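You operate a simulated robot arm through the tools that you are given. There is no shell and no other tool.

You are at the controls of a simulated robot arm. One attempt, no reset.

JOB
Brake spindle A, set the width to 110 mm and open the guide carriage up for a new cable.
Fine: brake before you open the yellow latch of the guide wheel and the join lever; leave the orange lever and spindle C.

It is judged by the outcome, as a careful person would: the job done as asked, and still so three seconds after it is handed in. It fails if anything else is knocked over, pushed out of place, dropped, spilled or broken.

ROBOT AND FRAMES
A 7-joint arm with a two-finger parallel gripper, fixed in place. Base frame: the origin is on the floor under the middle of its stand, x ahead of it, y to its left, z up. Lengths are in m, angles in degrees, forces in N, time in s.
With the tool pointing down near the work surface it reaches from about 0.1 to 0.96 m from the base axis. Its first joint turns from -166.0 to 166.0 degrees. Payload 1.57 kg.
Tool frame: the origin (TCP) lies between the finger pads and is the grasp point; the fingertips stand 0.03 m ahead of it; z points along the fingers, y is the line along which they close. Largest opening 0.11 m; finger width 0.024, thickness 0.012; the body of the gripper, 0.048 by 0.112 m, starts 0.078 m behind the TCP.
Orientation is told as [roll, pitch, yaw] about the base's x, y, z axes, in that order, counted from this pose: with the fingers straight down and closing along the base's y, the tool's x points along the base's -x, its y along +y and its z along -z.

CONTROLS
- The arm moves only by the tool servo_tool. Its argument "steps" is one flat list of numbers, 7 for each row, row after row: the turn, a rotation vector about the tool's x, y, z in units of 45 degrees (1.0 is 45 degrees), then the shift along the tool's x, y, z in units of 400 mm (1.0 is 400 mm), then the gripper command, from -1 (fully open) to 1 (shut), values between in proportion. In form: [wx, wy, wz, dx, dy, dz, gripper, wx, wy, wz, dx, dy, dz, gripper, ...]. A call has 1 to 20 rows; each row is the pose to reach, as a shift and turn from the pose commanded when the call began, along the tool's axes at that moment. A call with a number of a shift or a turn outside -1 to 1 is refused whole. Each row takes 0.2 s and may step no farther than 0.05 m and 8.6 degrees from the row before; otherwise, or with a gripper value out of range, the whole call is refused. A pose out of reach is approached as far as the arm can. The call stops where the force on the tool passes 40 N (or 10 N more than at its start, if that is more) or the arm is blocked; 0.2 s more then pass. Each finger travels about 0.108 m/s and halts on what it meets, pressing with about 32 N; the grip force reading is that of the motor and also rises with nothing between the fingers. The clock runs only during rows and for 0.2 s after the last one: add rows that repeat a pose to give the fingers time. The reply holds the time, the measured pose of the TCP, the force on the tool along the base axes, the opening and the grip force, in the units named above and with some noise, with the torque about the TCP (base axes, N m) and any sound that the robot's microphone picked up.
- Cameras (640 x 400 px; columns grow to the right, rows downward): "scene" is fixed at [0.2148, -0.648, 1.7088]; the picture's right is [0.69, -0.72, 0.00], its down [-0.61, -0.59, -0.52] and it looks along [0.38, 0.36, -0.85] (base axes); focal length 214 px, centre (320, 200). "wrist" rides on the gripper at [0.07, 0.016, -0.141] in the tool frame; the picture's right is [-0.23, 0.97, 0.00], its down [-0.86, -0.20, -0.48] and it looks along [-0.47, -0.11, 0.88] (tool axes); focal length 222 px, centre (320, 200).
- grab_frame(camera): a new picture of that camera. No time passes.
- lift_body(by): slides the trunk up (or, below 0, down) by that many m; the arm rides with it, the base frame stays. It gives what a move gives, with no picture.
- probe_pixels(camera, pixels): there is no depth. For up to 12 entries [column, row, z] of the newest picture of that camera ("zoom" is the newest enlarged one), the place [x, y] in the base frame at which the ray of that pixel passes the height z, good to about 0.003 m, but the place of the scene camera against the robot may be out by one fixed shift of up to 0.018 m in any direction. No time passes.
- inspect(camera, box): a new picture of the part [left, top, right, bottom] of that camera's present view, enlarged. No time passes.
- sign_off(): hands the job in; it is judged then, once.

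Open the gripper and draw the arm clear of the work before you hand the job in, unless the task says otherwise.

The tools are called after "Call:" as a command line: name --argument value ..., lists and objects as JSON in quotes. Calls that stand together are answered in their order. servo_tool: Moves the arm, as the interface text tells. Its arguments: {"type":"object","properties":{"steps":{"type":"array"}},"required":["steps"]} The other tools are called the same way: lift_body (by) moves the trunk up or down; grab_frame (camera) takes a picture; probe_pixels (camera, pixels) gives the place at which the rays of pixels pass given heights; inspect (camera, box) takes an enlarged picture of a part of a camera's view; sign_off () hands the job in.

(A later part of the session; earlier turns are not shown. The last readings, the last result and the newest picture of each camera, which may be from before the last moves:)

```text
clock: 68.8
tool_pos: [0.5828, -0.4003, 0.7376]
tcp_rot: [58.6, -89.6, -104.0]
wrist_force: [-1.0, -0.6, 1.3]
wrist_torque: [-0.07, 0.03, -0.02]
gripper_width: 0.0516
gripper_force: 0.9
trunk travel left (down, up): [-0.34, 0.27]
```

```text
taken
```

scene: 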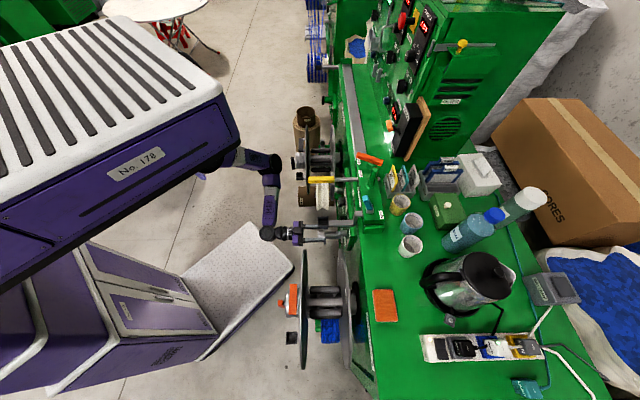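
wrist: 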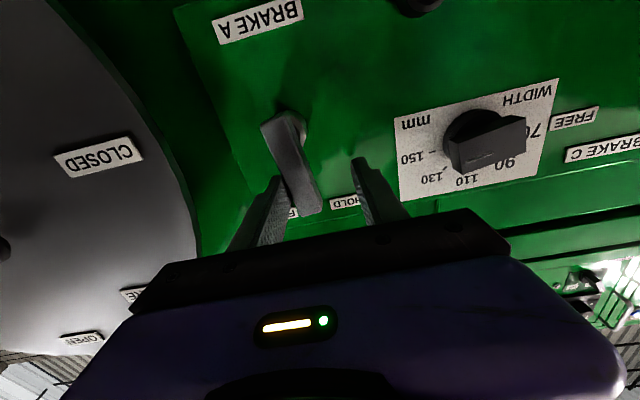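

The lever is swinging over (now from (275,120) to (310,210), leaning toward HOLD) with ~2 N. I push another 0.012 m in small steps toward the end stop.

Call:
servo_tool --steps '[0, 0, 0, 0, 0.003, 0, 0.09, 0, 0, 0, 0, 0.009, 0, 0.09, 0, 0, 0, 0, 0.015, 0, 0.09, 0, 0, 0, 0, 0.021, 0, 0.09, 0, 0, 0, 0, 0.027, 0, 0.09, 0, 0, 0, 0, 0.03, 0, 0.09]'

Call:
inspect --camera "wrist" --box '[200, 60, 420, 230]'

```text
clock: 70.2
tool_pos: [0.5905, -0.3937, 0.7392]
tcp_rot: [54.2, -89.5, -99.7]
wrist_force: [-4.2, -7.4, 2.8]
wrist_torque: [-0.13, 0.14, -0.03]
gripper_width: 0.0574
gripper_force: 4.1
trunk travel left (down, up): [-0.34, 0.27]
```

```text
2.35 times, centred on (310, 145) of wrist
```

zoom: 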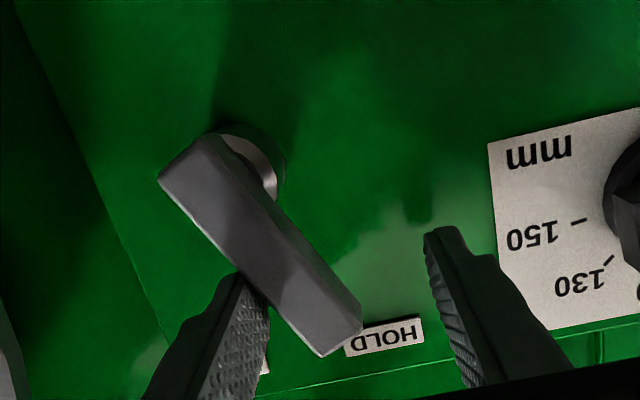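

The lever now points at the HOLD label and the push force rose to ~9 N with the finger yielding, so it is on its stop. I back the finger off 0.02 m and retract, then check that it stays.

Call:
servo_tool --steps '[0, 0, 0, 0, -0.004, 0, 0.09, 0, 0, 0, 0, -0.014, 0, 0.09, 0, 0, 0, 0, -0.026, 0, 0.09, 0, 0, 0, 0, -0.038, 0, 0.09, 0, 0, 0, 0, -0.045, 0, 0.09, 0, 0, 0, 0, -0.047, -0.005, 0.09, 0, 0, 0, 0, -0.047, -0.018, 0.09, 0, 0, 0, 0, -0.047, -0.033, 0.09, 0, 0, 0, 0, -0.047, -0.048, 0.09, 0, 0, 0, 0, -0.047, -0.063, 0.09, 0, 0, 0, 0, -0.047, -0.078, 0.09, 0, 0, 0, 0, -0.047, -0.093, 0.09, 0, 0, 0, 0, -0.047, -0.108, 0.09, 0, 0, 0, 0, -0.047, -0.123, 0.09, 0, 0, 0, 0, -0.047, -0.138, 0.09, 0, 0, 0, 0, -0.047, -0.15, 0.09]'

Call:
grab_frame --camera "wrist"

Call:
inspect --camera "wrist" --box '[240, 0, 440, 190]'

```text
clock: 73.6
tool_pos: [0.539, -0.3655, 0.7402]
tcp_rot: [62.7, -89.5, -107.8]
wrist_force: [-1.0, 0.0, -0.2]
wrist_torque: [0.02, 0.02, 0.02]
gripper_width: 0.0501
gripper_force: 0.0
out of reach, approached as far as the arm can: row 16
trunk travel left (down, up): [-0.34, 0.27]
```

```text
taken
```

wrist: 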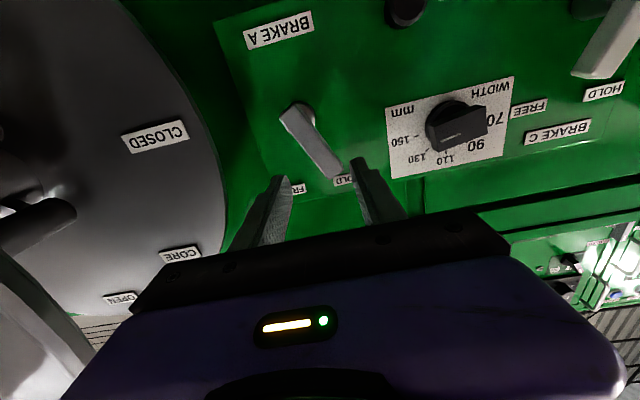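

```text
2.11 times, centred on (340, 95) of wrist
```

zoom: 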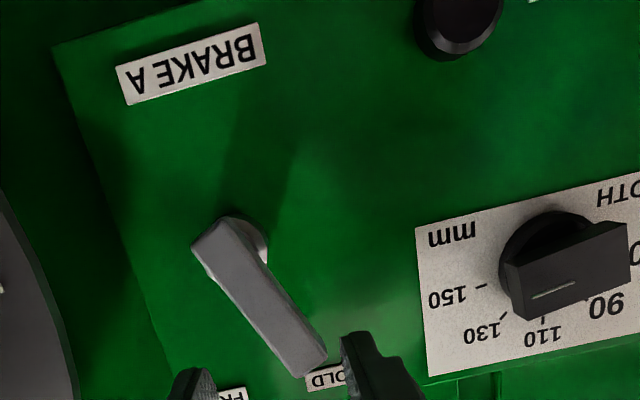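

Brake A stands at HOLD with the gripper clear of it. Next the width knob (pixel (460,128)): I shift 0.135 m in +u, keeping 5 cm in front of the controls, to face it.

Call:
servo_tool --steps '[0, 0, 0, -0.0001, 0.0051, -0.0002, 0.09, 0, 0, 0, -0.0003, 0.0152, -0.0005, 0.09, 0, 0, 0, -0.0007, 0.0304, -0.001, 0.09, 0, 0, 0, -0.0011, 0.0473, -0.0016, 0.09, 0, 0, 0, -0.0015, 0.0658, -0.0022, 0.09, 0, 0, 0, -0.0019, 0.0844, -0.0029, 0.09, 0, 0, 0, -0.0023, 0.1029, -0.0035, 0.09, 0, 0, 0, -0.0027, 0.1215, -0.0041, 0.09, 0, 0, 0, -0.0031, 0.1401, -0.0048, 0.09, 0, 0, 0, -0.0035, 0.1586, -0.0054, 0.09, 0, 0, 0, -0.0039, 0.1772, -0.006, 0.09, 0, 0, 0, -0.0044, 0.1958, -0.0067, 0.09, 0, 0, 0, -0.0048, 0.2143, -0.0073, 0.09, 0, 0, 0, -0.0052, 0.2329, -0.0079, 0.09, 0, 0, 0, -0.0056, 0.2514, -0.0086, 0.09, 0, 0, 0, -0.006, 0.27, -0.0092, 0.09, 0, 0, 0, -0.0064, 0.2886, -0.0098, 0.09, 0, 0, 0, -0.0068, 0.3071, -0.0105, 0.09, 0, 0, 0, -0.0072, 0.324, -0.011, 0.09, 0, 0, 0, -0.0075, 0.3375, -0.0115, 0.09]'

Call:
grab_frame --camera "wrist"

Call:
grab_frame --camera "scene"

```text
clock: 77.8
tool_pos: [0.6369, -0.2948, 0.7634]
tcp_rot: [58.4, -89.4, -103.5]
wrist_force: [0.6, 0.7, 0.5]
wrist_torque: [0.02, 0.0, -0.03]
gripper_width: 0.0499
gripper_force: 0.0
out of reach, approached as far as the arm can: row 2, 3, 4, 5, 6, 7, 8, 9, 10, 11, 12, 13, 14, 15, 16, 17, 18, 19, 20
trunk travel left (down, up): [-0.34, 0.27]
```

```text
taken
```

wrist: 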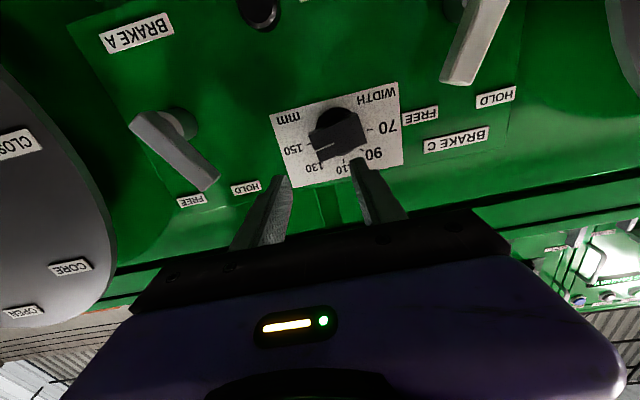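

```text
taken
```

scene: 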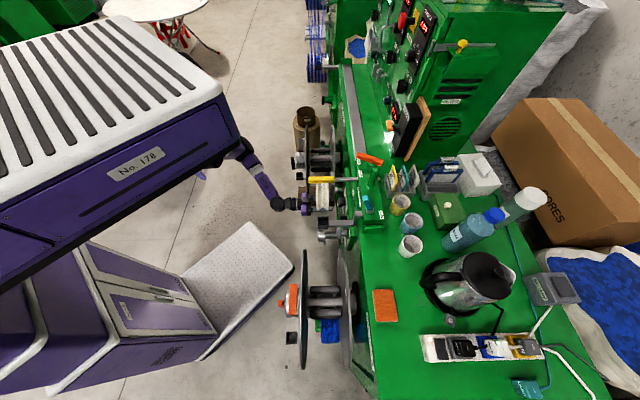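

The dial is now straight ahead at (338,133); TCP came out at (0.637,-0.295,0.763), about 2 cm high and 2 cm forward. I zoom on the dial and check brake A once more.

Call:
inspect --camera "wrist" --box '[260, 70, 420, 200]'

Call:
inspect --camera "wrist" --box '[90, 0, 290, 220]'

```text
3.08 times, centred on (340, 135) of wrist
```

zoom: 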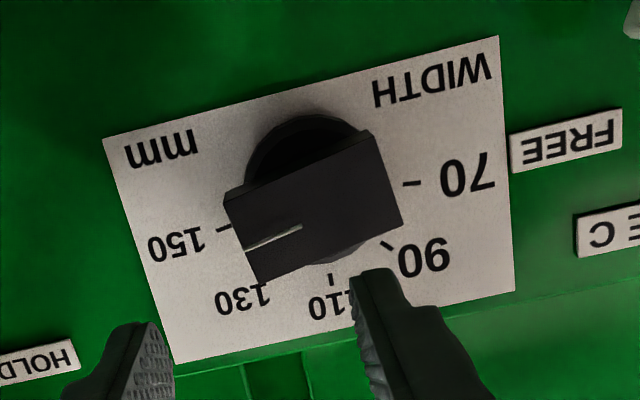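

```text
1.82 times, centred on (190, 110) of wrist
```

zoom: 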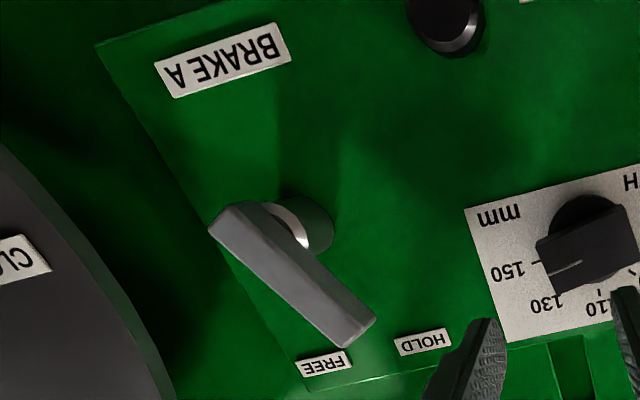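

Dial analysis: ticks are 36° apart with 110 straight up; the pointer now sits about 80° toward the 150 side, and the knob axis is near u=0.263, z=0.741. I rotate the gripper +80° about its axis (two calls of 40°) so the fingers can grip across the bar, and open to about 0.07 m.

Call:
servo_tool --steps '[0, 0, 0.018, 0, 0, 0, 0.0, 0, 0, 0.062, 0, 0, 0, -0.1, 0, 0, 0.129, 0, 0, 0, -0.2, 0, 0, 0.2, 0, 0, 0, -0.27, 0, 0, 0.271, 0, 0, 0, -0.27, 0, 0, 0.342, 0, 0, 0, -0.27, 0, 0, 0.413, 0, 0, 0, -0.27, 0, 0, 0.484, 0, 0, 0, -0.27, 0, 0, 0.555, 0, 0, 0, -0.27, 0, 0, 0.626, 0, 0, 0, -0.27, 0, 0, 0.697, 0, 0, 0, -0.27, 0, 0, 0.768, 0, 0, 0, -0.27, 0, 0, 0.835, 0, 0, 0, -0.27, 0, 0, 0.889, 0, 0, 0, -0.27]'

Call:
grab_frame --camera "wrist"

```text
clock: 80.8
tool_pos: [0.6373, -0.2943, 0.761]
tcp_rot: [89.6, -49.6, -135.0]
wrist_force: [-0.1, -0.6, 0.0]
wrist_torque: [-0.02, 0.02, 0.03]
gripper_width: 0.0699
gripper_force: 0.0
trunk travel left (down, up): [-0.34, 0.27]
```

```text
taken
```

wrist: 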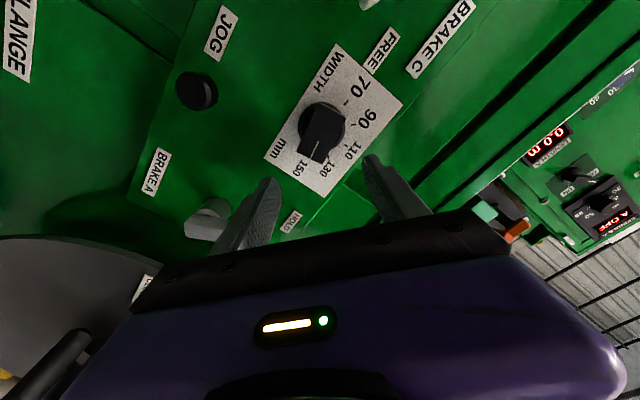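

The first 40° went fine (pose unchanged otherwise). I rotate the second 40°.

Call:
servo_tool --steps '[0, 0, 0.018, 0, 0, 0, -0.27, 0, 0, 0.062, 0, 0, 0, -0.27, 0, 0, 0.129, 0, 0, 0, -0.27, 0, 0, 0.2, 0, 0, 0, -0.27, 0, 0, 0.271, 0, 0, 0, -0.27, 0, 0, 0.342, 0, 0, 0, -0.27, 0, 0, 0.413, 0, 0, 0, -0.27, 0, 0, 0.484, 0, 0, 0, -0.27, 0, 0, 0.555, 0, 0, 0, -0.27, 0, 0, 0.626, 0, 0, 0, -0.27, 0, 0, 0.697, 0, 0, 0, -0.27, 0, 0, 0.768, 0, 0, 0, -0.27, 0, 0, 0.835, 0, 0, 0, -0.27, 0, 0, 0.889, 0, 0, 0, -0.27]'

Call:
grab_frame --camera "wrist"

Call:
inspect --camera "wrist" --box '[240, 60, 420, 200]'

Call:
inspect --camera "scene" --box '[260, 150, 380, 250]'

```text
clock: 83.8
tool_pos: [0.6383, -0.2947, 0.76]
tcp_rot: [89.7, -9.6, -135.2]
wrist_force: [-0.6, 0.3, -0.1]
wrist_torque: [-0.01, 0.0, -0.03]
gripper_width: 0.07
gripper_force: 0.0
trunk travel left (down, up): [-0.34, 0.27]
```

```text
taken
```

wrist: 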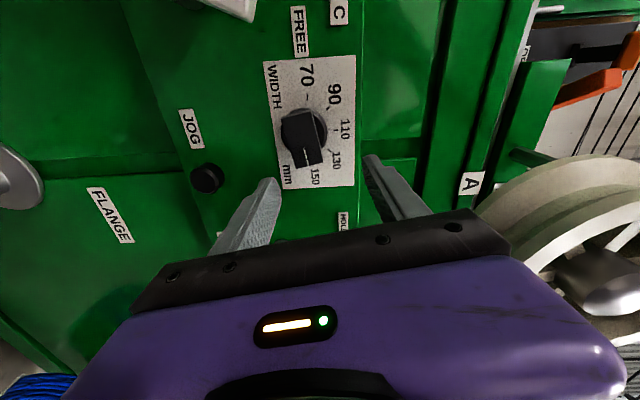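

```text
2.86 times, centred on (330, 130) of wrist
```

zoom: 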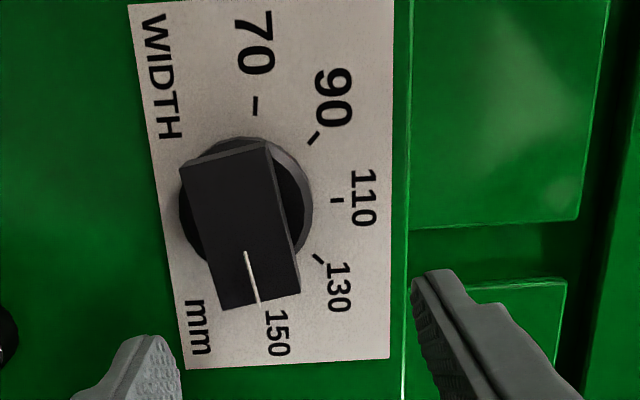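

```text
4.00 times, centred on (320, 200) of scene
```

zoom: 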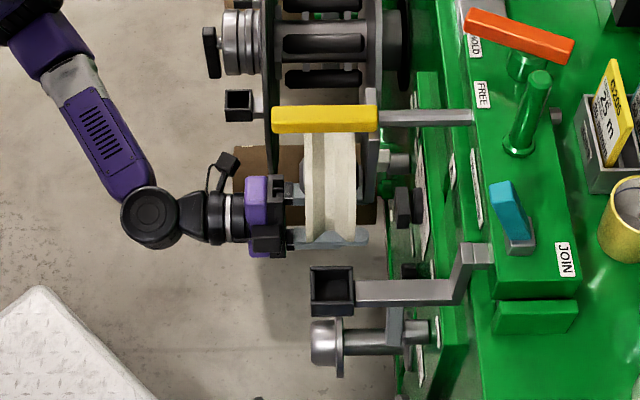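

The gripper is now across the bar; from two views the knob axis is at about u=0.266, z=0.743 while the TCP is at u=0.243, z=0.760. I lower the trunk 0.017 m and shift 0.023 m in +u to line up.

Call:
lift_body --by -0.017

Call:
servo_tool --steps '[0, 0, 0, 0.004, 0.001, 0, -0.27, 0, 0, 0, 0.014, 0.0025, 0, -0.27, 0, 0, 0, 0.028, 0.005, 0, -0.27, 0, 0, 0, 0.042, 0.0075, 0, -0.27, 0, 0, 0, 0.052, 0.009, 0, -0.27, 0, 0, 0, 0.0567, 0.01, 0, -0.27]'

Call:
grab_frame --camera "wrist"

Call:
inspect --camera "wrist" --box '[240, 60, 420, 200]'

```text
clock: 84.4
tool_pos: [0.6369, -0.2955, 0.7427]
tcp_rot: [89.7, -9.7, -135.1]
wrist_force: [0.3, 0.0, -0.8]
wrist_torque: [0.0, 0.01, -0.01]
gripper_width: 0.0699
gripper_force: 0.2
trunk travel left (down, up): [-0.323, 0.287]
```

```text
clock: 85.8
tool_pos: [0.6542, -0.2779, 0.7437]
tcp_rot: [89.7, -9.6, -135.2]
wrist_force: [0.2, 0.3, -0.3]
wrist_torque: [0.01, 0.02, -0.01]
gripper_width: 0.07
gripper_force: 0.0
trunk travel left (down, up): [-0.323, 0.287]
```

```text
taken
```

wrist: 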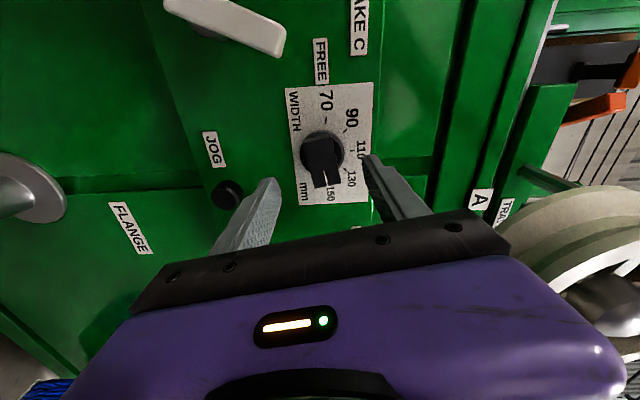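

```text
2.86 times, centred on (330, 130) of wrist
```

zoom: 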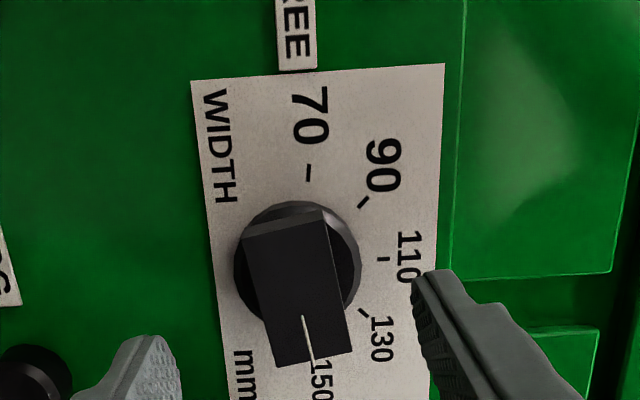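

The bar sits about 4 mm (+x tool) and 2 mm (+y tool) off the tool axis. I correct that and advance 0.038 m so the tips reach about 1 cm along the bar, short of the base disc.

Call:
servo_tool --steps '[0, 0, 0, 0.002, 0.001, 0.003, -0.27, 0, 0, 0, 0.005, 0.0025, 0.012, -0.27, 0, 0, 0, 0.008, 0.004, 0.024, -0.27, 0, 0, 0, 0.01, 0.005, 0.037, -0.27, 0, 0, 0, 0.01, 0.005, 0.05, -0.27, 0, 0, 0, 0.01, 0.005, 0.063, -0.27, 0, 0, 0, 0.01, 0.005, 0.076, -0.27, 0, 0, 0, 0.01, 0.005, 0.088, -0.27, 0, 0, 0, 0.01, 0.005, 0.095, -0.27]'

Call:
grab_frame --camera "wrist"

Call:
inspect --camera "wrist" --box '[240, 80, 420, 220]'

Call:
inspect --camera "scene" --box '[300, 170, 370, 220]'

```text
clock: 87.8
tool_pos: [0.6845, -0.3031, 0.7456]
tcp_rot: [89.7, -9.6, -135.1]
wrist_force: [0.1, -0.6, -0.2]
wrist_torque: [-0.01, 0.02, 0.0]
gripper_width: 0.0698
gripper_force: 0.2
trunk travel left (down, up): [-0.323, 0.287]
```

```text
taken
```

wrist: 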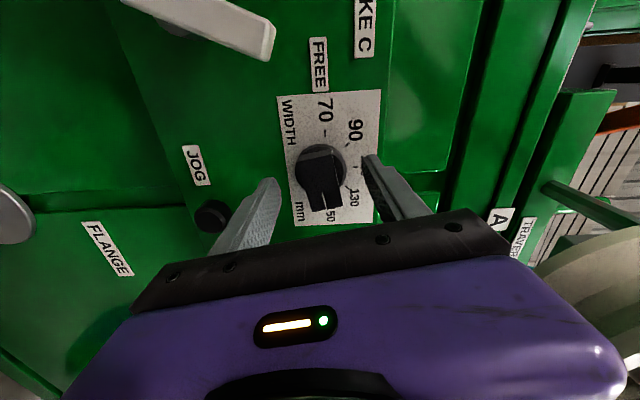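

```text
2.86 times, centred on (330, 150) of wrist
```

zoom: 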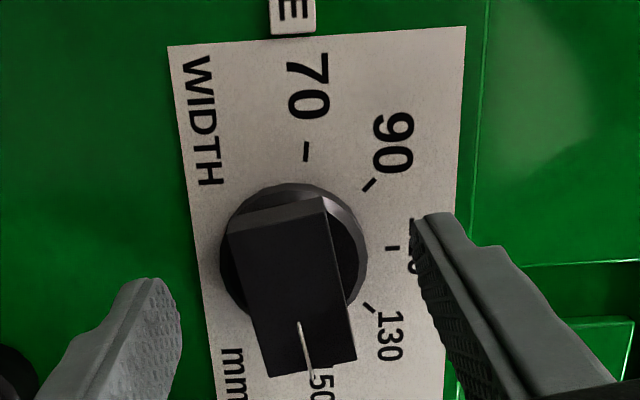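

```text
8.00 times, centred on (335, 195) of scene
```

zoom: 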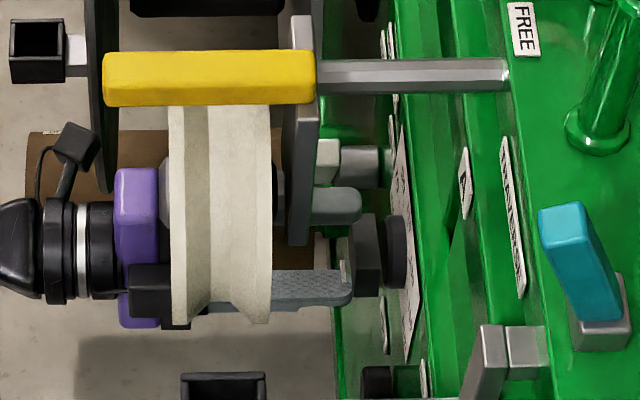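

The scene zoom shows the fingertips (zoom x≈353–362) only just reaching the bar's front face (x≈355), so the face is deeper than I thought (n·p≈-0.727) and the axis ~5 mm less in u. I advance 0.012 m more and shift back 5 mm.

Call:
servo_tool --steps '[0, 0, 0, -0.003, 0, 0.001, -0.27, 0, 0, 0, -0.008, -0.001, 0.006, -0.27, 0, 0, 0, -0.0125, -0.002, 0.014, -0.27, 0, 0, 0, -0.0125, -0.002, 0.022, -0.27, 0, 0, 0, -0.0125, -0.002, 0.028, -0.27, 0, 0, 0, -0.0125, -0.002, 0.031, -0.27]'

Call:
inspect --camera "wrist" --box '[240, 90, 420, 230]'

Call:
inspect --camera "scene" --box '[300, 170, 370, 220]'

```text
clock: 89.2
tool_pos: [0.6899, -0.316, 0.7435]
tcp_rot: [89.7, -9.6, -135.1]
wrist_force: [-0.9, 0.9, -0.6]
wrist_torque: [0.03, -0.01, 0.01]
gripper_width: 0.0701
gripper_force: 0.1
trunk travel left (down, up): [-0.323, 0.287]
```

```text
2.86 times, centred on (330, 160) of wrist
```

zoom: 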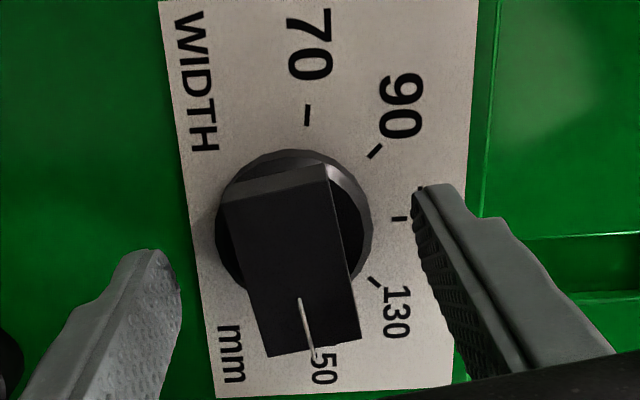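

```text
8.00 times, centred on (335, 195) of scene
```

zoom: 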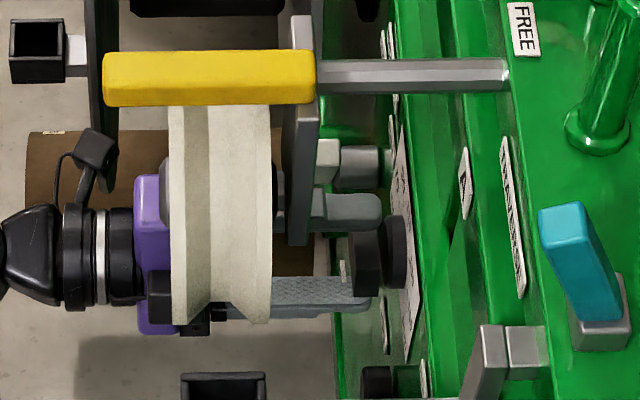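

The tips now overlap the bar by ~12 mm (scene zoom) and the bar is centred between the fingers. I close the gripper on it.

Call:
servo_tool --steps '[0, 0, 0, 0, 0, 0, 0.0, 0, 0, 0, 0, 0, 0, 0.3, 0, 0, 0, 0, 0, 0, 0.6, 0, 0, 0, 0, 0, 0, 1, 0, 0, 0, 0, 0, 0, 1]'

Call:
inspect --camera "wrist" --box '[240, 90, 420, 230]'

```text
clock: 90.4
tool_pos: [0.6895, -0.3163, 0.7453]
tcp_rot: [89.8, -9.7, -135.2]
wrist_force: [1.6, 0.4, 7.0]
wrist_torque: [-0.76, 0.27, 0.11]
gripper_width: 0.028
gripper_force: 38.4
trunk travel left (down, up): [-0.323, 0.287]
```

```text
2.86 times, centred on (330, 160) of wrist
```

zoom: 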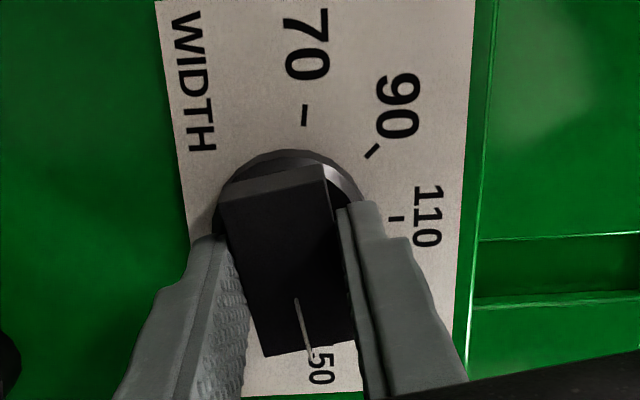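

The bar is gripped (width 0.028, grip 38 N, only 7 N side load). I turn the gripper -40° about its axis (counter-clockwise on the dial, toward 130).

Call:
servo_tool --steps '[0, 0, -0.0178, 0, 0, 0, 1, 0, 0, -0.0533, 0, 0, 0, 1, 0, 0, -0.1067, 0, 0, 0, 1, 0, 0, -0.1689, 0, 0, 0, 1, 0, 0, -0.2311, 0, 0, 0, 1, 0, 0, -0.2934, 0, 0, 0, 1, 0, 0, -0.3556, 0, 0, 0, 1, 0, 0, -0.4178, 0, 0, 0, 1, 0, 0, -0.4801, 0, 0, 0, 1, 0, 0, -0.5423, 0, 0, 0, 1, 0, 0, -0.6045, 0, 0, 0, 1, 0, 0, -0.6668, 0, 0, 0, 1, 0, 0, -0.729, 0, 0, 0, 1, 0, 0, -0.7912, 0, 0, 0, 1, 0, 0, -0.8446, 0, 0, 0, 1, 0, 0, -0.889, 0, 0, 0, 1]'

Call:
inspect --camera "wrist" --box '[240, 90, 420, 230]'

```text
clock: 93.8
tool_pos: [0.6892, -0.3148, 0.7461]
tcp_rot: [89.7, -49.6, -135.0]
wrist_force: [13.3, -11.4, 17.1]
wrist_torque: [-0.66, -0.67, 0.14]
gripper_width: 0.0278
gripper_force: 38.0
trunk travel left (down, up): [-0.323, 0.287]
```

```text
2.86 times, centred on (330, 160) of wrist
```

zoom: 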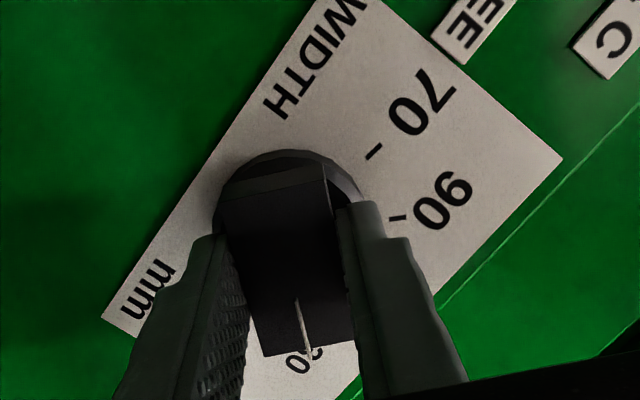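

The knob turns with the gripper (roughly at 130 now), but the side load has grown to ~25 N because my axis guess is slightly low. I relieve it by shifting the command up ~2.5 mm and in 2 mm before turning on.

Call:
servo_tool --steps '[0, 0, 0, -0.0024, 0.002, 0.0025, 1, 0, 0, 0, -0.0048, 0.004, 0.005, 1, 0, 0, 0, -0.0048, 0.004, 0.005, 1]'

```text
clock: 94.6
tool_pos: [0.6909, -0.3155, 0.7442]
tcp_rot: [89.3, -49.6, -134.7]
wrist_force: [-7.6, 20.3, 3.9]
wrist_torque: [0.01, 0.0, 1.24]
gripper_width: 0.028
gripper_force: 38.2
trunk travel left (down, up): [-0.323, 0.287]
```

Vertical load dropped to 4 N, but the 2 mm inward push was too much (now +20 N outward). I back out 1 mm.

Call:
servo_tool --steps '[0, 0, 0, 0, -0.0005, -0.0013, 1, 0, 0, 0, 0, -0.001, -0.0026, 1, 0, 0, 0, 0, -0.001, -0.0026, 1]'

```text
clock: 95.4
tool_pos: [0.6899, -0.3166, 0.7465]
tcp_rot: [89.4, -49.6, -134.9]
wrist_force: [17.8, -0.6, -4.7]
wrist_torque: [0.34, 0.33, 1.15]
gripper_width: 0.0281
gripper_force: 38.4
trunk travel left (down, up): [-0.323, 0.287]
```

Loads are moderate (~20 N, partly noise). I continue the last 40° of the turn toward 110 with a 1.5 mm +u correction.

Call:
servo_tool --steps '[0, 0, -0.0178, 0.0005, 0.0006, 0, 1, 0, 0, -0.0533, 0.0012, 0.0015, 0, 1, 0, 0, -0.1067, 0.0024, 0.0029, 0, 1, 0, 0, -0.1689, 0.0024, 0.0029, 0, 1, 0, 0, -0.2311, 0.0024, 0.0029, 0, 1, 0, 0, -0.2934, 0.0024, 0.0029, 0, 1, 0, 0, -0.3556, 0.0024, 0.0029, 0, 1, 0, 0, -0.4178, 0.0024, 0.0029, 0, 1, 0, 0, -0.4801, 0.0024, 0.0029, 0, 1, 0, 0, -0.5423, 0.0024, 0.0029, 0, 1, 0, 0, -0.6045, 0.0024, 0.0029, 0, 1, 0, 0, -0.6668, 0.0024, 0.0029, 0, 1, 0, 0, -0.729, 0.0024, 0.0029, 0, 1, 0, 0, -0.7912, 0.0024, 0.0029, 0, 1, 0, 0, -0.8446, 0.0024, 0.0029, 0, 1, 0, 0, -0.889, 0.0024, 0.0029, 0, 1]'

Call:
grab_frame --camera "wrist"

Call:
inspect --camera "wrist" --box '[240, 90, 420, 230]'

```text
clock: 98.8
tool_pos: [0.6902, -0.3151, 0.7476]
tcp_rot: [44.8, -89.4, -90.0]
wrist_force: [-4.7, 6.2, -8.0]
wrist_torque: [0.23, 0.2, 0.47]
gripper_width: 0.0274
gripper_force: 37.6
trunk travel left (down, up): [-0.323, 0.287]
```

```text
taken
```

wrist: 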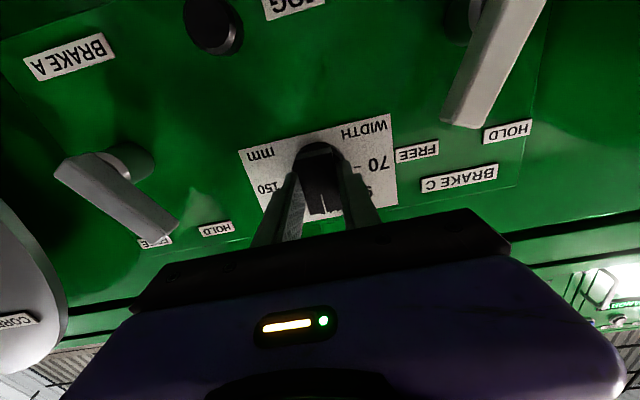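

```text
2.86 times, centred on (330, 160) of wrist
```

zoom: 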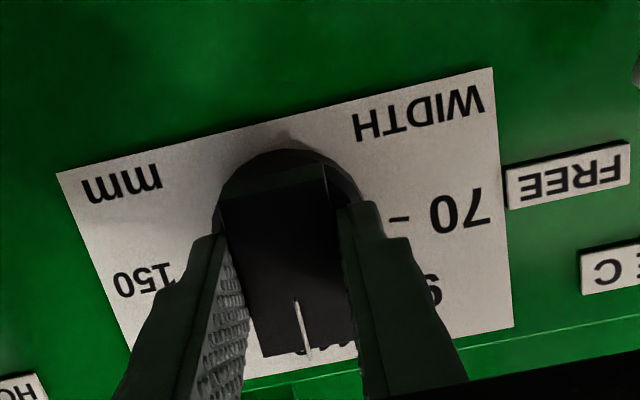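

The tool is back in its square pose and the pointer covers the 110 mark. I release and back off 0.04 m to check the setting.

Call:
servo_tool --steps '[0, 0, 0, 0, 0, 0, 0.4, 0, 0, 0, 0, 0, 0, -0.1, 0, 0, 0, 0, 0, 0, -0.27, 0, 0, 0, 0, 0, 0, -0.27, 0, 0, 0, 0, 0, -0.004, -0.27, 0, 0, 0, 0, 0, -0.014, -0.27, 0, 0, 0, 0, 0, -0.028, -0.27, 0, 0, 0, 0, 0, -0.043, -0.27, 0, 0, 0, 0, 0, -0.058, -0.27, 0, 0, 0, 0, 0, -0.073, -0.27, 0, 0, 0, 0, 0, -0.088, -0.27, 0, 0, 0, 0, 0, -0.1, -0.27]'

Call:
grab_frame --camera "wrist"

Call:
inspect --camera "wrist" --box '[240, 70, 420, 210]'

```text
clock: 101.4
tool_pos: [0.662, -0.2857, 0.7474]
tcp_rot: [59.0, -89.5, -104.2]
wrist_force: [0.3, -0.5, 0.4]
wrist_torque: [-0.01, -0.04, -0.01]
gripper_width: 0.07
gripper_force: 0.0
trunk travel left (down, up): [-0.323, 0.287]
```

```text
taken
```

wrist: 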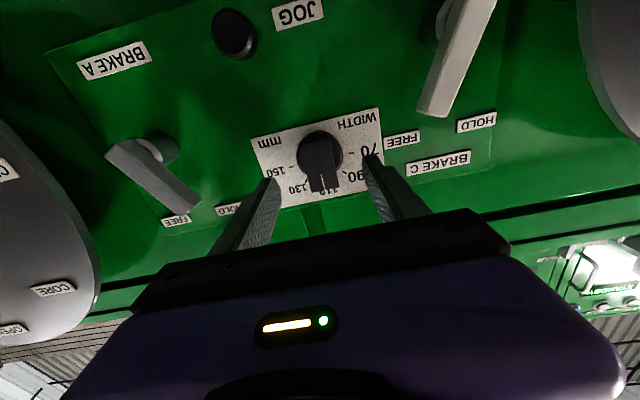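

```text
2.86 times, centred on (330, 140) of wrist
```

zoom: 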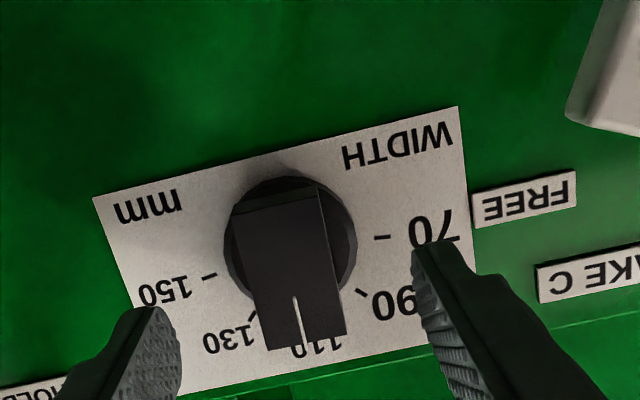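

The pointer is now pointing straight at the 110 mark (label peeking out at zoom (320,345)). I zoom tighter to measure the residual angle.

Call:
inspect --camera "wrist" --box '[280, 110, 380, 205]'

Call:
inspect --camera "wrist" --box '[80, 60, 280, 230]'

```text
4.21 times, centred on (330, 158) of wrist
```

zoom: 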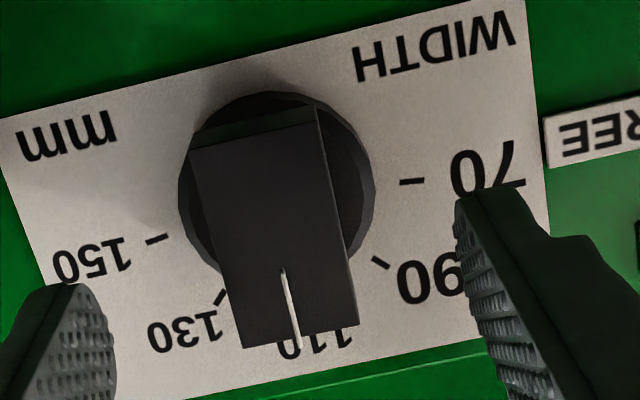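

```text
2.35 times, centred on (180, 145) of wrist
```

zoom: 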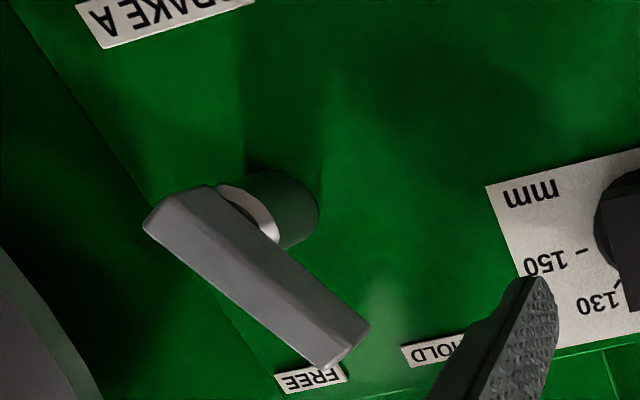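

Tick geometry (36° spacing, centre at zoom (275,170)) puts the pointer within about 0.5° of 110, and brake A still points at HOLD. Now I withdraw: tilt the tool back 30° while retreating 5 cm and dropping 3 cm, staying below the wheel.

Call:
servo_tool --steps '[0, 0.01, 0, 0.0011, 0, -0.0019, -0.27, 0, 0.03, 0, 0.0034, 0, -0.0056, -0.27, 0, 0.06, 0, 0.0068, 0, -0.0113, -0.27, 0, 0.0934, 0, 0.0105, 0, -0.0175, -0.27, 0, 0.13, 0, 0.0146, 0, -0.0244, -0.27, 0, 0.1668, 0, 0.0188, 0, -0.0313, -0.27, 0, 0.2034, 0, 0.0229, 0, -0.0381, -0.27, 0, 0.24, 0, 0.027, 0, -0.045, -0.27, 0, 0.2768, 0, 0.0311, 0, -0.0519, -0.27, 0, 0.3135, 0, 0.0353, 0, -0.0588, -0.27, 0, 0.35, 0, 0.0394, 0, -0.0656, -0.27, 0, 0.387, 0, 0.0435, 0, -0.0725, -0.27, 0, 0.4235, 0, 0.0476, 0, -0.0794, -0.27, 0, 0.46, 0, 0.0518, 0, -0.0863, -0.27, 0, 0.497, 0, 0.0559, 0, -0.0931, -0.27, 0, 0.534, 0, 0.06, 0, -0.1, -0.27, 0, 0.57, 0, 0.0641, 0, -0.1069, -0.27, 0, 0.607, 0, 0.0683, 0, -0.1138, -0.27, 0, 0.64, 0, 0.072, 0, -0.12, -0.27, 0, 0.667, 0, 0.075, 0, -0.125, -0.27]'

Call:
grab_frame --camera "wrist"

Call:
grab_frame --camera "scene"

```text
clock: 105.6
tool_pos: [0.6272, -0.2504, 0.7156]
tcp_rot: [0.8, -59.7, -46.0]
wrist_force: [-0.6, 0.2, -0.6]
wrist_torque: [0.0, -0.01, 0.02]
gripper_width: 0.0701
gripper_force: 0.0
trunk travel left (down, up): [-0.323, 0.287]
```

```text
taken
```

wrist: 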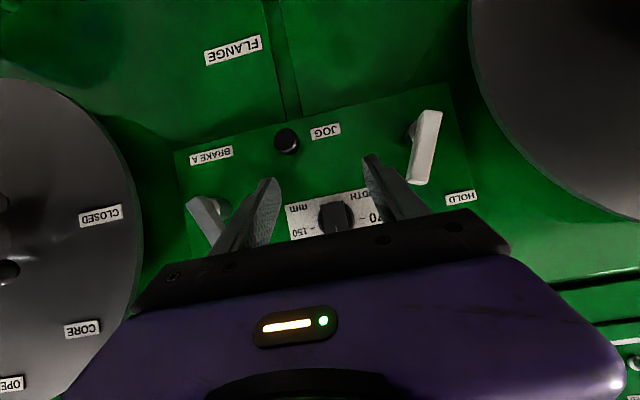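

```text
taken
```

scene: 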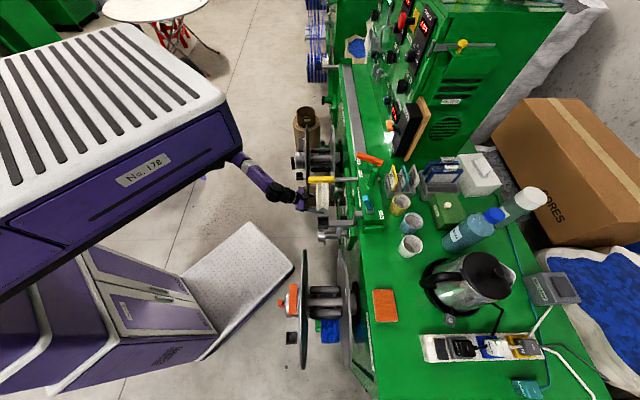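

The withdrawal works (TCP n·p≈-0.62, tilt 60°). I continue: tilt back another 30° and retreat 8 cm.

Call:
servo_tool --steps '[0, 0.01, 0, 0.0015, 0, -0.0026, -0.27, 0, 0.03, 0, 0.0045, 0, -0.0078, -0.27, 0, 0.06, 0, 0.0091, 0, -0.0156, -0.27, 0, 0.0934, 0, 0.0141, 0, -0.0242, -0.27, 0, 0.13, 0, 0.0197, 0, -0.0337, -0.27, 0, 0.1668, 0, 0.0253, -0.001, -0.0433, -0.27, 0, 0.2034, 0, 0.0308, -0.001, -0.0528, -0.27, 0, 0.24, 0, 0.0364, -0.001, -0.0623, -0.27, 0, 0.2768, 0, 0.0419, -0.001, -0.0718, -0.27, 0, 0.3135, 0, 0.0475, -0.001, -0.0813, -0.27, 0, 0.35, 0, 0.053, -0.002, -0.0908, -0.27, 0, 0.387, 0, 0.0586, -0.002, -0.1003, -0.27, 0, 0.4235, 0, 0.0641, -0.002, -0.1099, -0.27, 0, 0.46, 0, 0.0697, -0.002, -0.1194, -0.27, 0, 0.497, 0, 0.0752, -0.002, -0.1289, -0.27, 0, 0.534, 0, 0.0808, -0.002, -0.1384, -0.27, 0, 0.57, 0, 0.0864, -0.003, -0.1479, -0.27, 0, 0.607, 0, 0.0919, -0.003, -0.1574, -0.27, 0, 0.64, 0, 0.097, -0.003, -0.1661, -0.27, 0, 0.667, 0, 0.101, -0.003, -0.173, -0.27]'

Call:
grab_frame --camera "scene"

Call:
grab_frame --camera "wrist"

```text
clock: 109.8
tool_pos: [0.5696, -0.1941, 0.7177]
tcp_rot: [0.5, -29.6, -45.5]
wrist_force: [-0.3, -0.8, -0.6]
wrist_torque: [-0.01, -0.02, -0.02]
gripper_width: 0.07
gripper_force: 0.0
trunk travel left (down, up): [-0.323, 0.287]
```

```text
taken
```

scene: 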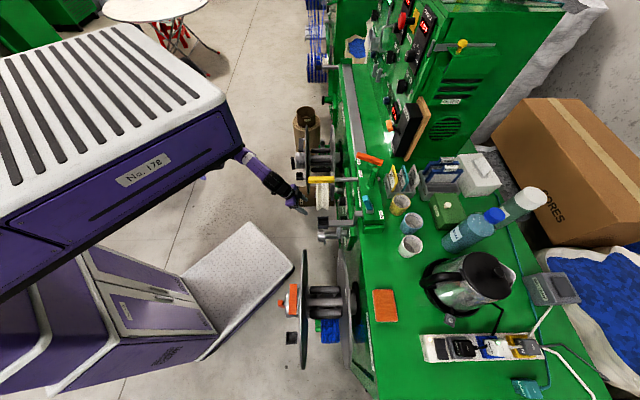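

```text
taken
```

wrist: 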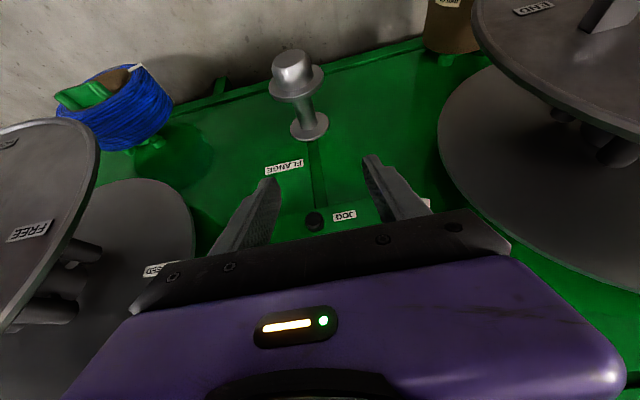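

TCP is out at n·p≈-0.54, tilt 30°. I bring the tool upright, retreat 4 cm more and shift 3 cm in -u, then raise the trunk.

Call:
servo_tool --steps '[0, 0.0099, 0, 0.0013, -0.0011, -0.0007, -0.27, 0, 0.0296, 0, 0.0039, -0.0034, -0.0022, -0.27, 0, 0.0592, 0, 0.0078, -0.0068, -0.0044, -0.27, 0, 0.0921, 0, 0.0121, -0.0106, -0.0069, -0.27, 0, 0.1283, 0, 0.0169, -0.0148, -0.0096, -0.27, 0, 0.1645, 0, 0.0216, -0.019, -0.0123, -0.27, 0, 0.2007, 0, 0.0264, -0.0231, -0.0149, -0.27, 0, 0.2369, 0, 0.0311, -0.0273, -0.0176, -0.27, 0, 0.2731, 0, 0.0359, -0.0315, -0.0203, -0.27, 0, 0.3093, 0, 0.0407, -0.0356, -0.023, -0.27, 0, 0.3455, 0, 0.0454, -0.0398, -0.0257, -0.27, 0, 0.3816, 0, 0.0502, -0.044, -0.0284, -0.27, 0, 0.4178, 0, 0.0549, -0.0481, -0.0311, -0.27, 0, 0.454, 0, 0.0597, -0.0523, -0.0338, -0.27, 0, 0.4902, 0, 0.0644, -0.0565, -0.0365, -0.27, 0, 0.5264, 0, 0.0692, -0.0606, -0.0392, -0.27, 0, 0.5626, 0, 0.074, -0.0648, -0.0419, -0.27, 0, 0.5988, 0, 0.0787, -0.069, -0.0446, -0.27, 0, 0.6317, 0, 0.083, -0.0728, -0.047, -0.27, 0, 0.658, 0, 0.0865, -0.0758, -0.049, -0.27]'

Call:
grab_frame --camera "scene"

```text
clock: 114.0
tool_pos: [0.52, -0.1876, 0.7173]
tcp_rot: [0.4, 0.1, -45.3]
wrist_force: [-0.7, 0.5, 0.6]
wrist_torque: [0.03, -0.01, 0.02]
gripper_width: 0.0697
gripper_force: 0.0
trunk travel left (down, up): [-0.323, 0.287]
```

```text
taken
```

scene: 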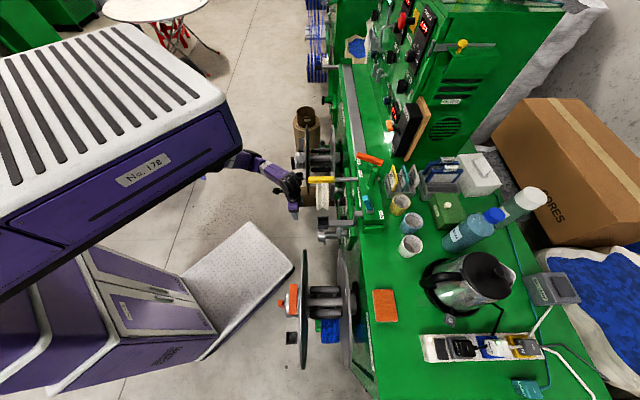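

The tool is vertical in the clear column (n·p≈-0.50, u≈0.235). I raise the trunk 0.28 m.

Call:
lift_body --by 0.28

Call:
grab_frame --camera "scene"

Call:
grab_frame --camera "wrist"

```text
clock: 116.8
tool_pos: [0.5209, -0.1867, 0.9977]
tcp_rot: [0.4, -0.1, -45.3]
wrist_force: [-1.2, -0.4, 0.0]
wrist_torque: [0.01, -0.01, 0.0]
gripper_width: 0.0699
gripper_force: 0.0
trunk travel left (down, up): [-0.603, 0.007]
```

```text
taken
```

scene: 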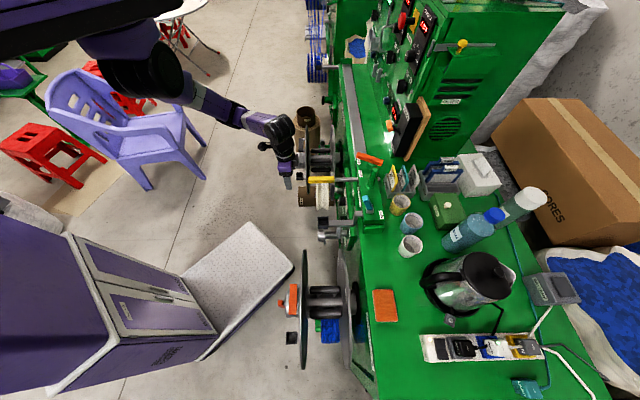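

```text
taken
```

wrist: 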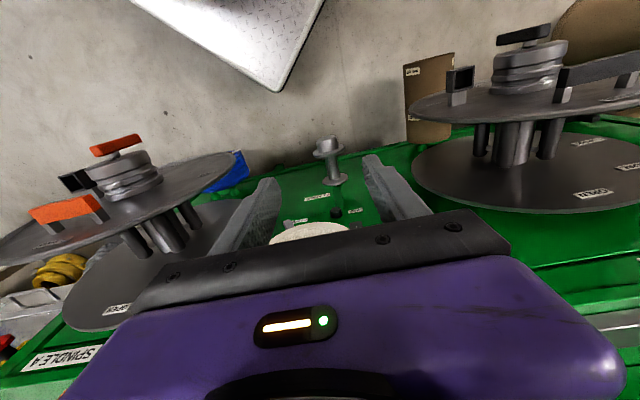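

I raise the tool 0.15 m with the arm to look at the latch and JOIN lever from close above.

Call:
servo_tool --steps '[0, 0, 0, 0, 0, -0.0056, -0.27, 0, 0, 0, 0, 0, -0.0169, -0.27, 0, 0, 0, 0, 0, -0.0338, -0.27, 0, 0, 0, 0, 0, -0.0525, -0.27, 0, 0, 0, 0, 0, -0.0731, -0.27, 0, 0, 0, 0, 0, -0.0938, -0.27, 0, 0, 0, 0, 0, -0.1144, -0.27, 0, 0, 0, 0, 0, -0.135, -0.27, 0, 0, 0, 0, 0, -0.1556, -0.27, 0, 0, 0, 0, 0, -0.1763, -0.27, 0, 0, 0, 0, 0, -0.1969, -0.27, 0, 0, 0, 0, 0, -0.2175, -0.27, 0, 0, 0, 0, 0, -0.2381, -0.27, 0, 0, 0, 0, 0, -0.2588, -0.27, 0, 0, 0, 0, 0, -0.2794, -0.27, 0, 0, 0, 0, 0, -0.3, -0.27, 0, 0, 0, 0, 0, -0.3206, -0.27, 0, 0, 0, 0, 0, -0.3413, -0.27, 0, 0, 0, 0, 0, -0.36, -0.27, 0, 0, 0, 0, 0, -0.375, -0.27]'

Call:
grab_frame --camera "wrist"

Call:
inspect --camera "wrist" --box '[240, 130, 400, 270]'

Call:
inspect --camera "scene" --box '[300, 160, 400, 220]'

```text
clock: 121.0
tool_pos: [0.5198, -0.1868, 1.1468]
tcp_rot: [0.3, -0.1, -45.3]
wrist_force: [0.4, -1.2, -0.4]
wrist_torque: [0.01, 0.02, 0.02]
gripper_width: 0.0699
gripper_force: 0.0
trunk travel left (down, up): [-0.603, 0.007]
```

```text
taken
```

wrist: 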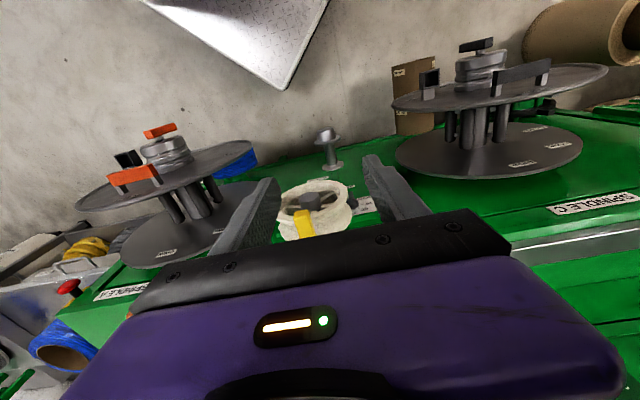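

```text
2.86 times, centred on (320, 200) of wrist
```

zoom: 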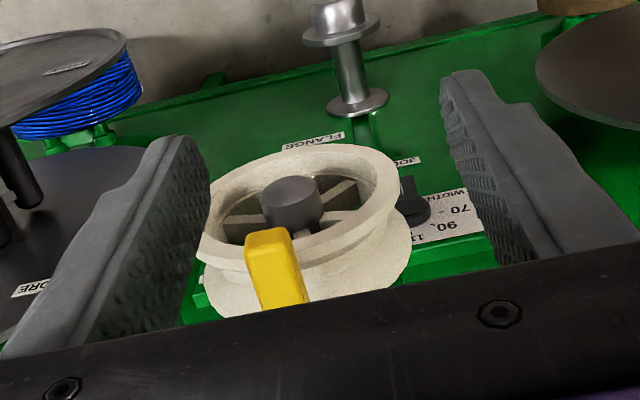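

```text
6.40 times, centred on (350, 190) of scene
```

zoom: 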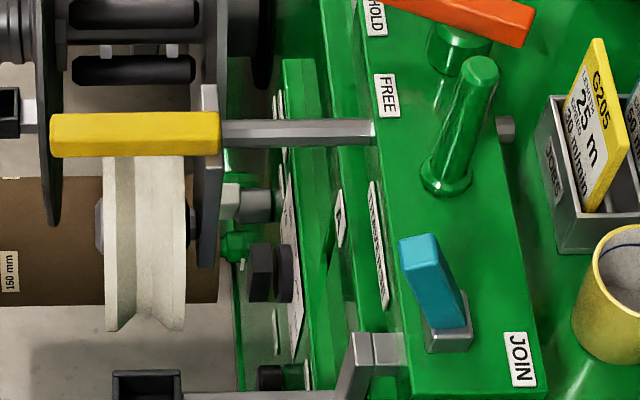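

The latch is a bar lying over the wheel from the bracket's top; I need a side view to see its hinge. I yaw the tool +45° about its axis while shifting 5 cm in +u (first of two calls).

Call:
servo_tool --steps '[0, 0, 0.01, 0, 0.0013, 0, -0.27, 0, 0, 0.035, 0, 0.0044, 0, -0.27, 0, 0, 0.075, 0, 0.0094, 0, -0.27, 0, 0, 0.13, 0, 0.0163, 0, -0.27, 0, 0, 0.195, 0, 0.0244, 0, -0.27, 0, 0, 0.265, 0, 0.0331, 0, -0.27, 0, 0, 0.335, 0, 0.0419, 0, -0.27, 0, 0, 0.405, 0, 0.0506, 0, -0.27, 0, 0, 0.475, 0, 0.0594, 0, -0.27, 0, 0, 0.545, 0, 0.0681, 0, -0.27, 0, 0, 0.615, 0, 0.0769, 0, -0.27, 0, 0, 0.685, 0, 0.0856, 0, -0.27, 0, 0, 0.755, 0, 0.0944, 0, -0.27, 0, 0, 0.82, 0, 0.1025, 0, -0.27, 0, 0, 0.88, 0, 0.11, 0, -0.27, 0, 0, 0.93, 0, 0.1163, 0, -0.27, 0, 0, 0.97, 0, 0.1213, 0, -0.27, 0, 0, 1, 0, 0.125, 0, -0.27]'

Call:
grab_frame --camera "wrist"

```text
clock: 124.8
tool_pos: [0.5556, -0.1518, 1.148]
tcp_rot: [0.5, 0.2, -90.3]
wrist_force: [0.6, -0.3, 0.5]
wrist_torque: [-0.01, 0.0, 0.02]
gripper_width: 0.0697
gripper_force: 0.1
trunk travel left (down, up): [-0.603, 0.007]
```

```text
taken
```

wrist: 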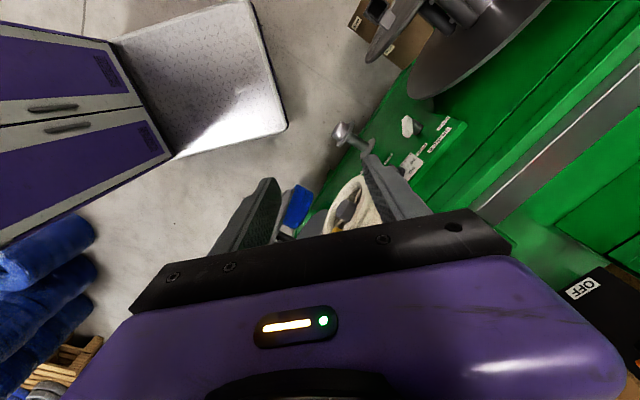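

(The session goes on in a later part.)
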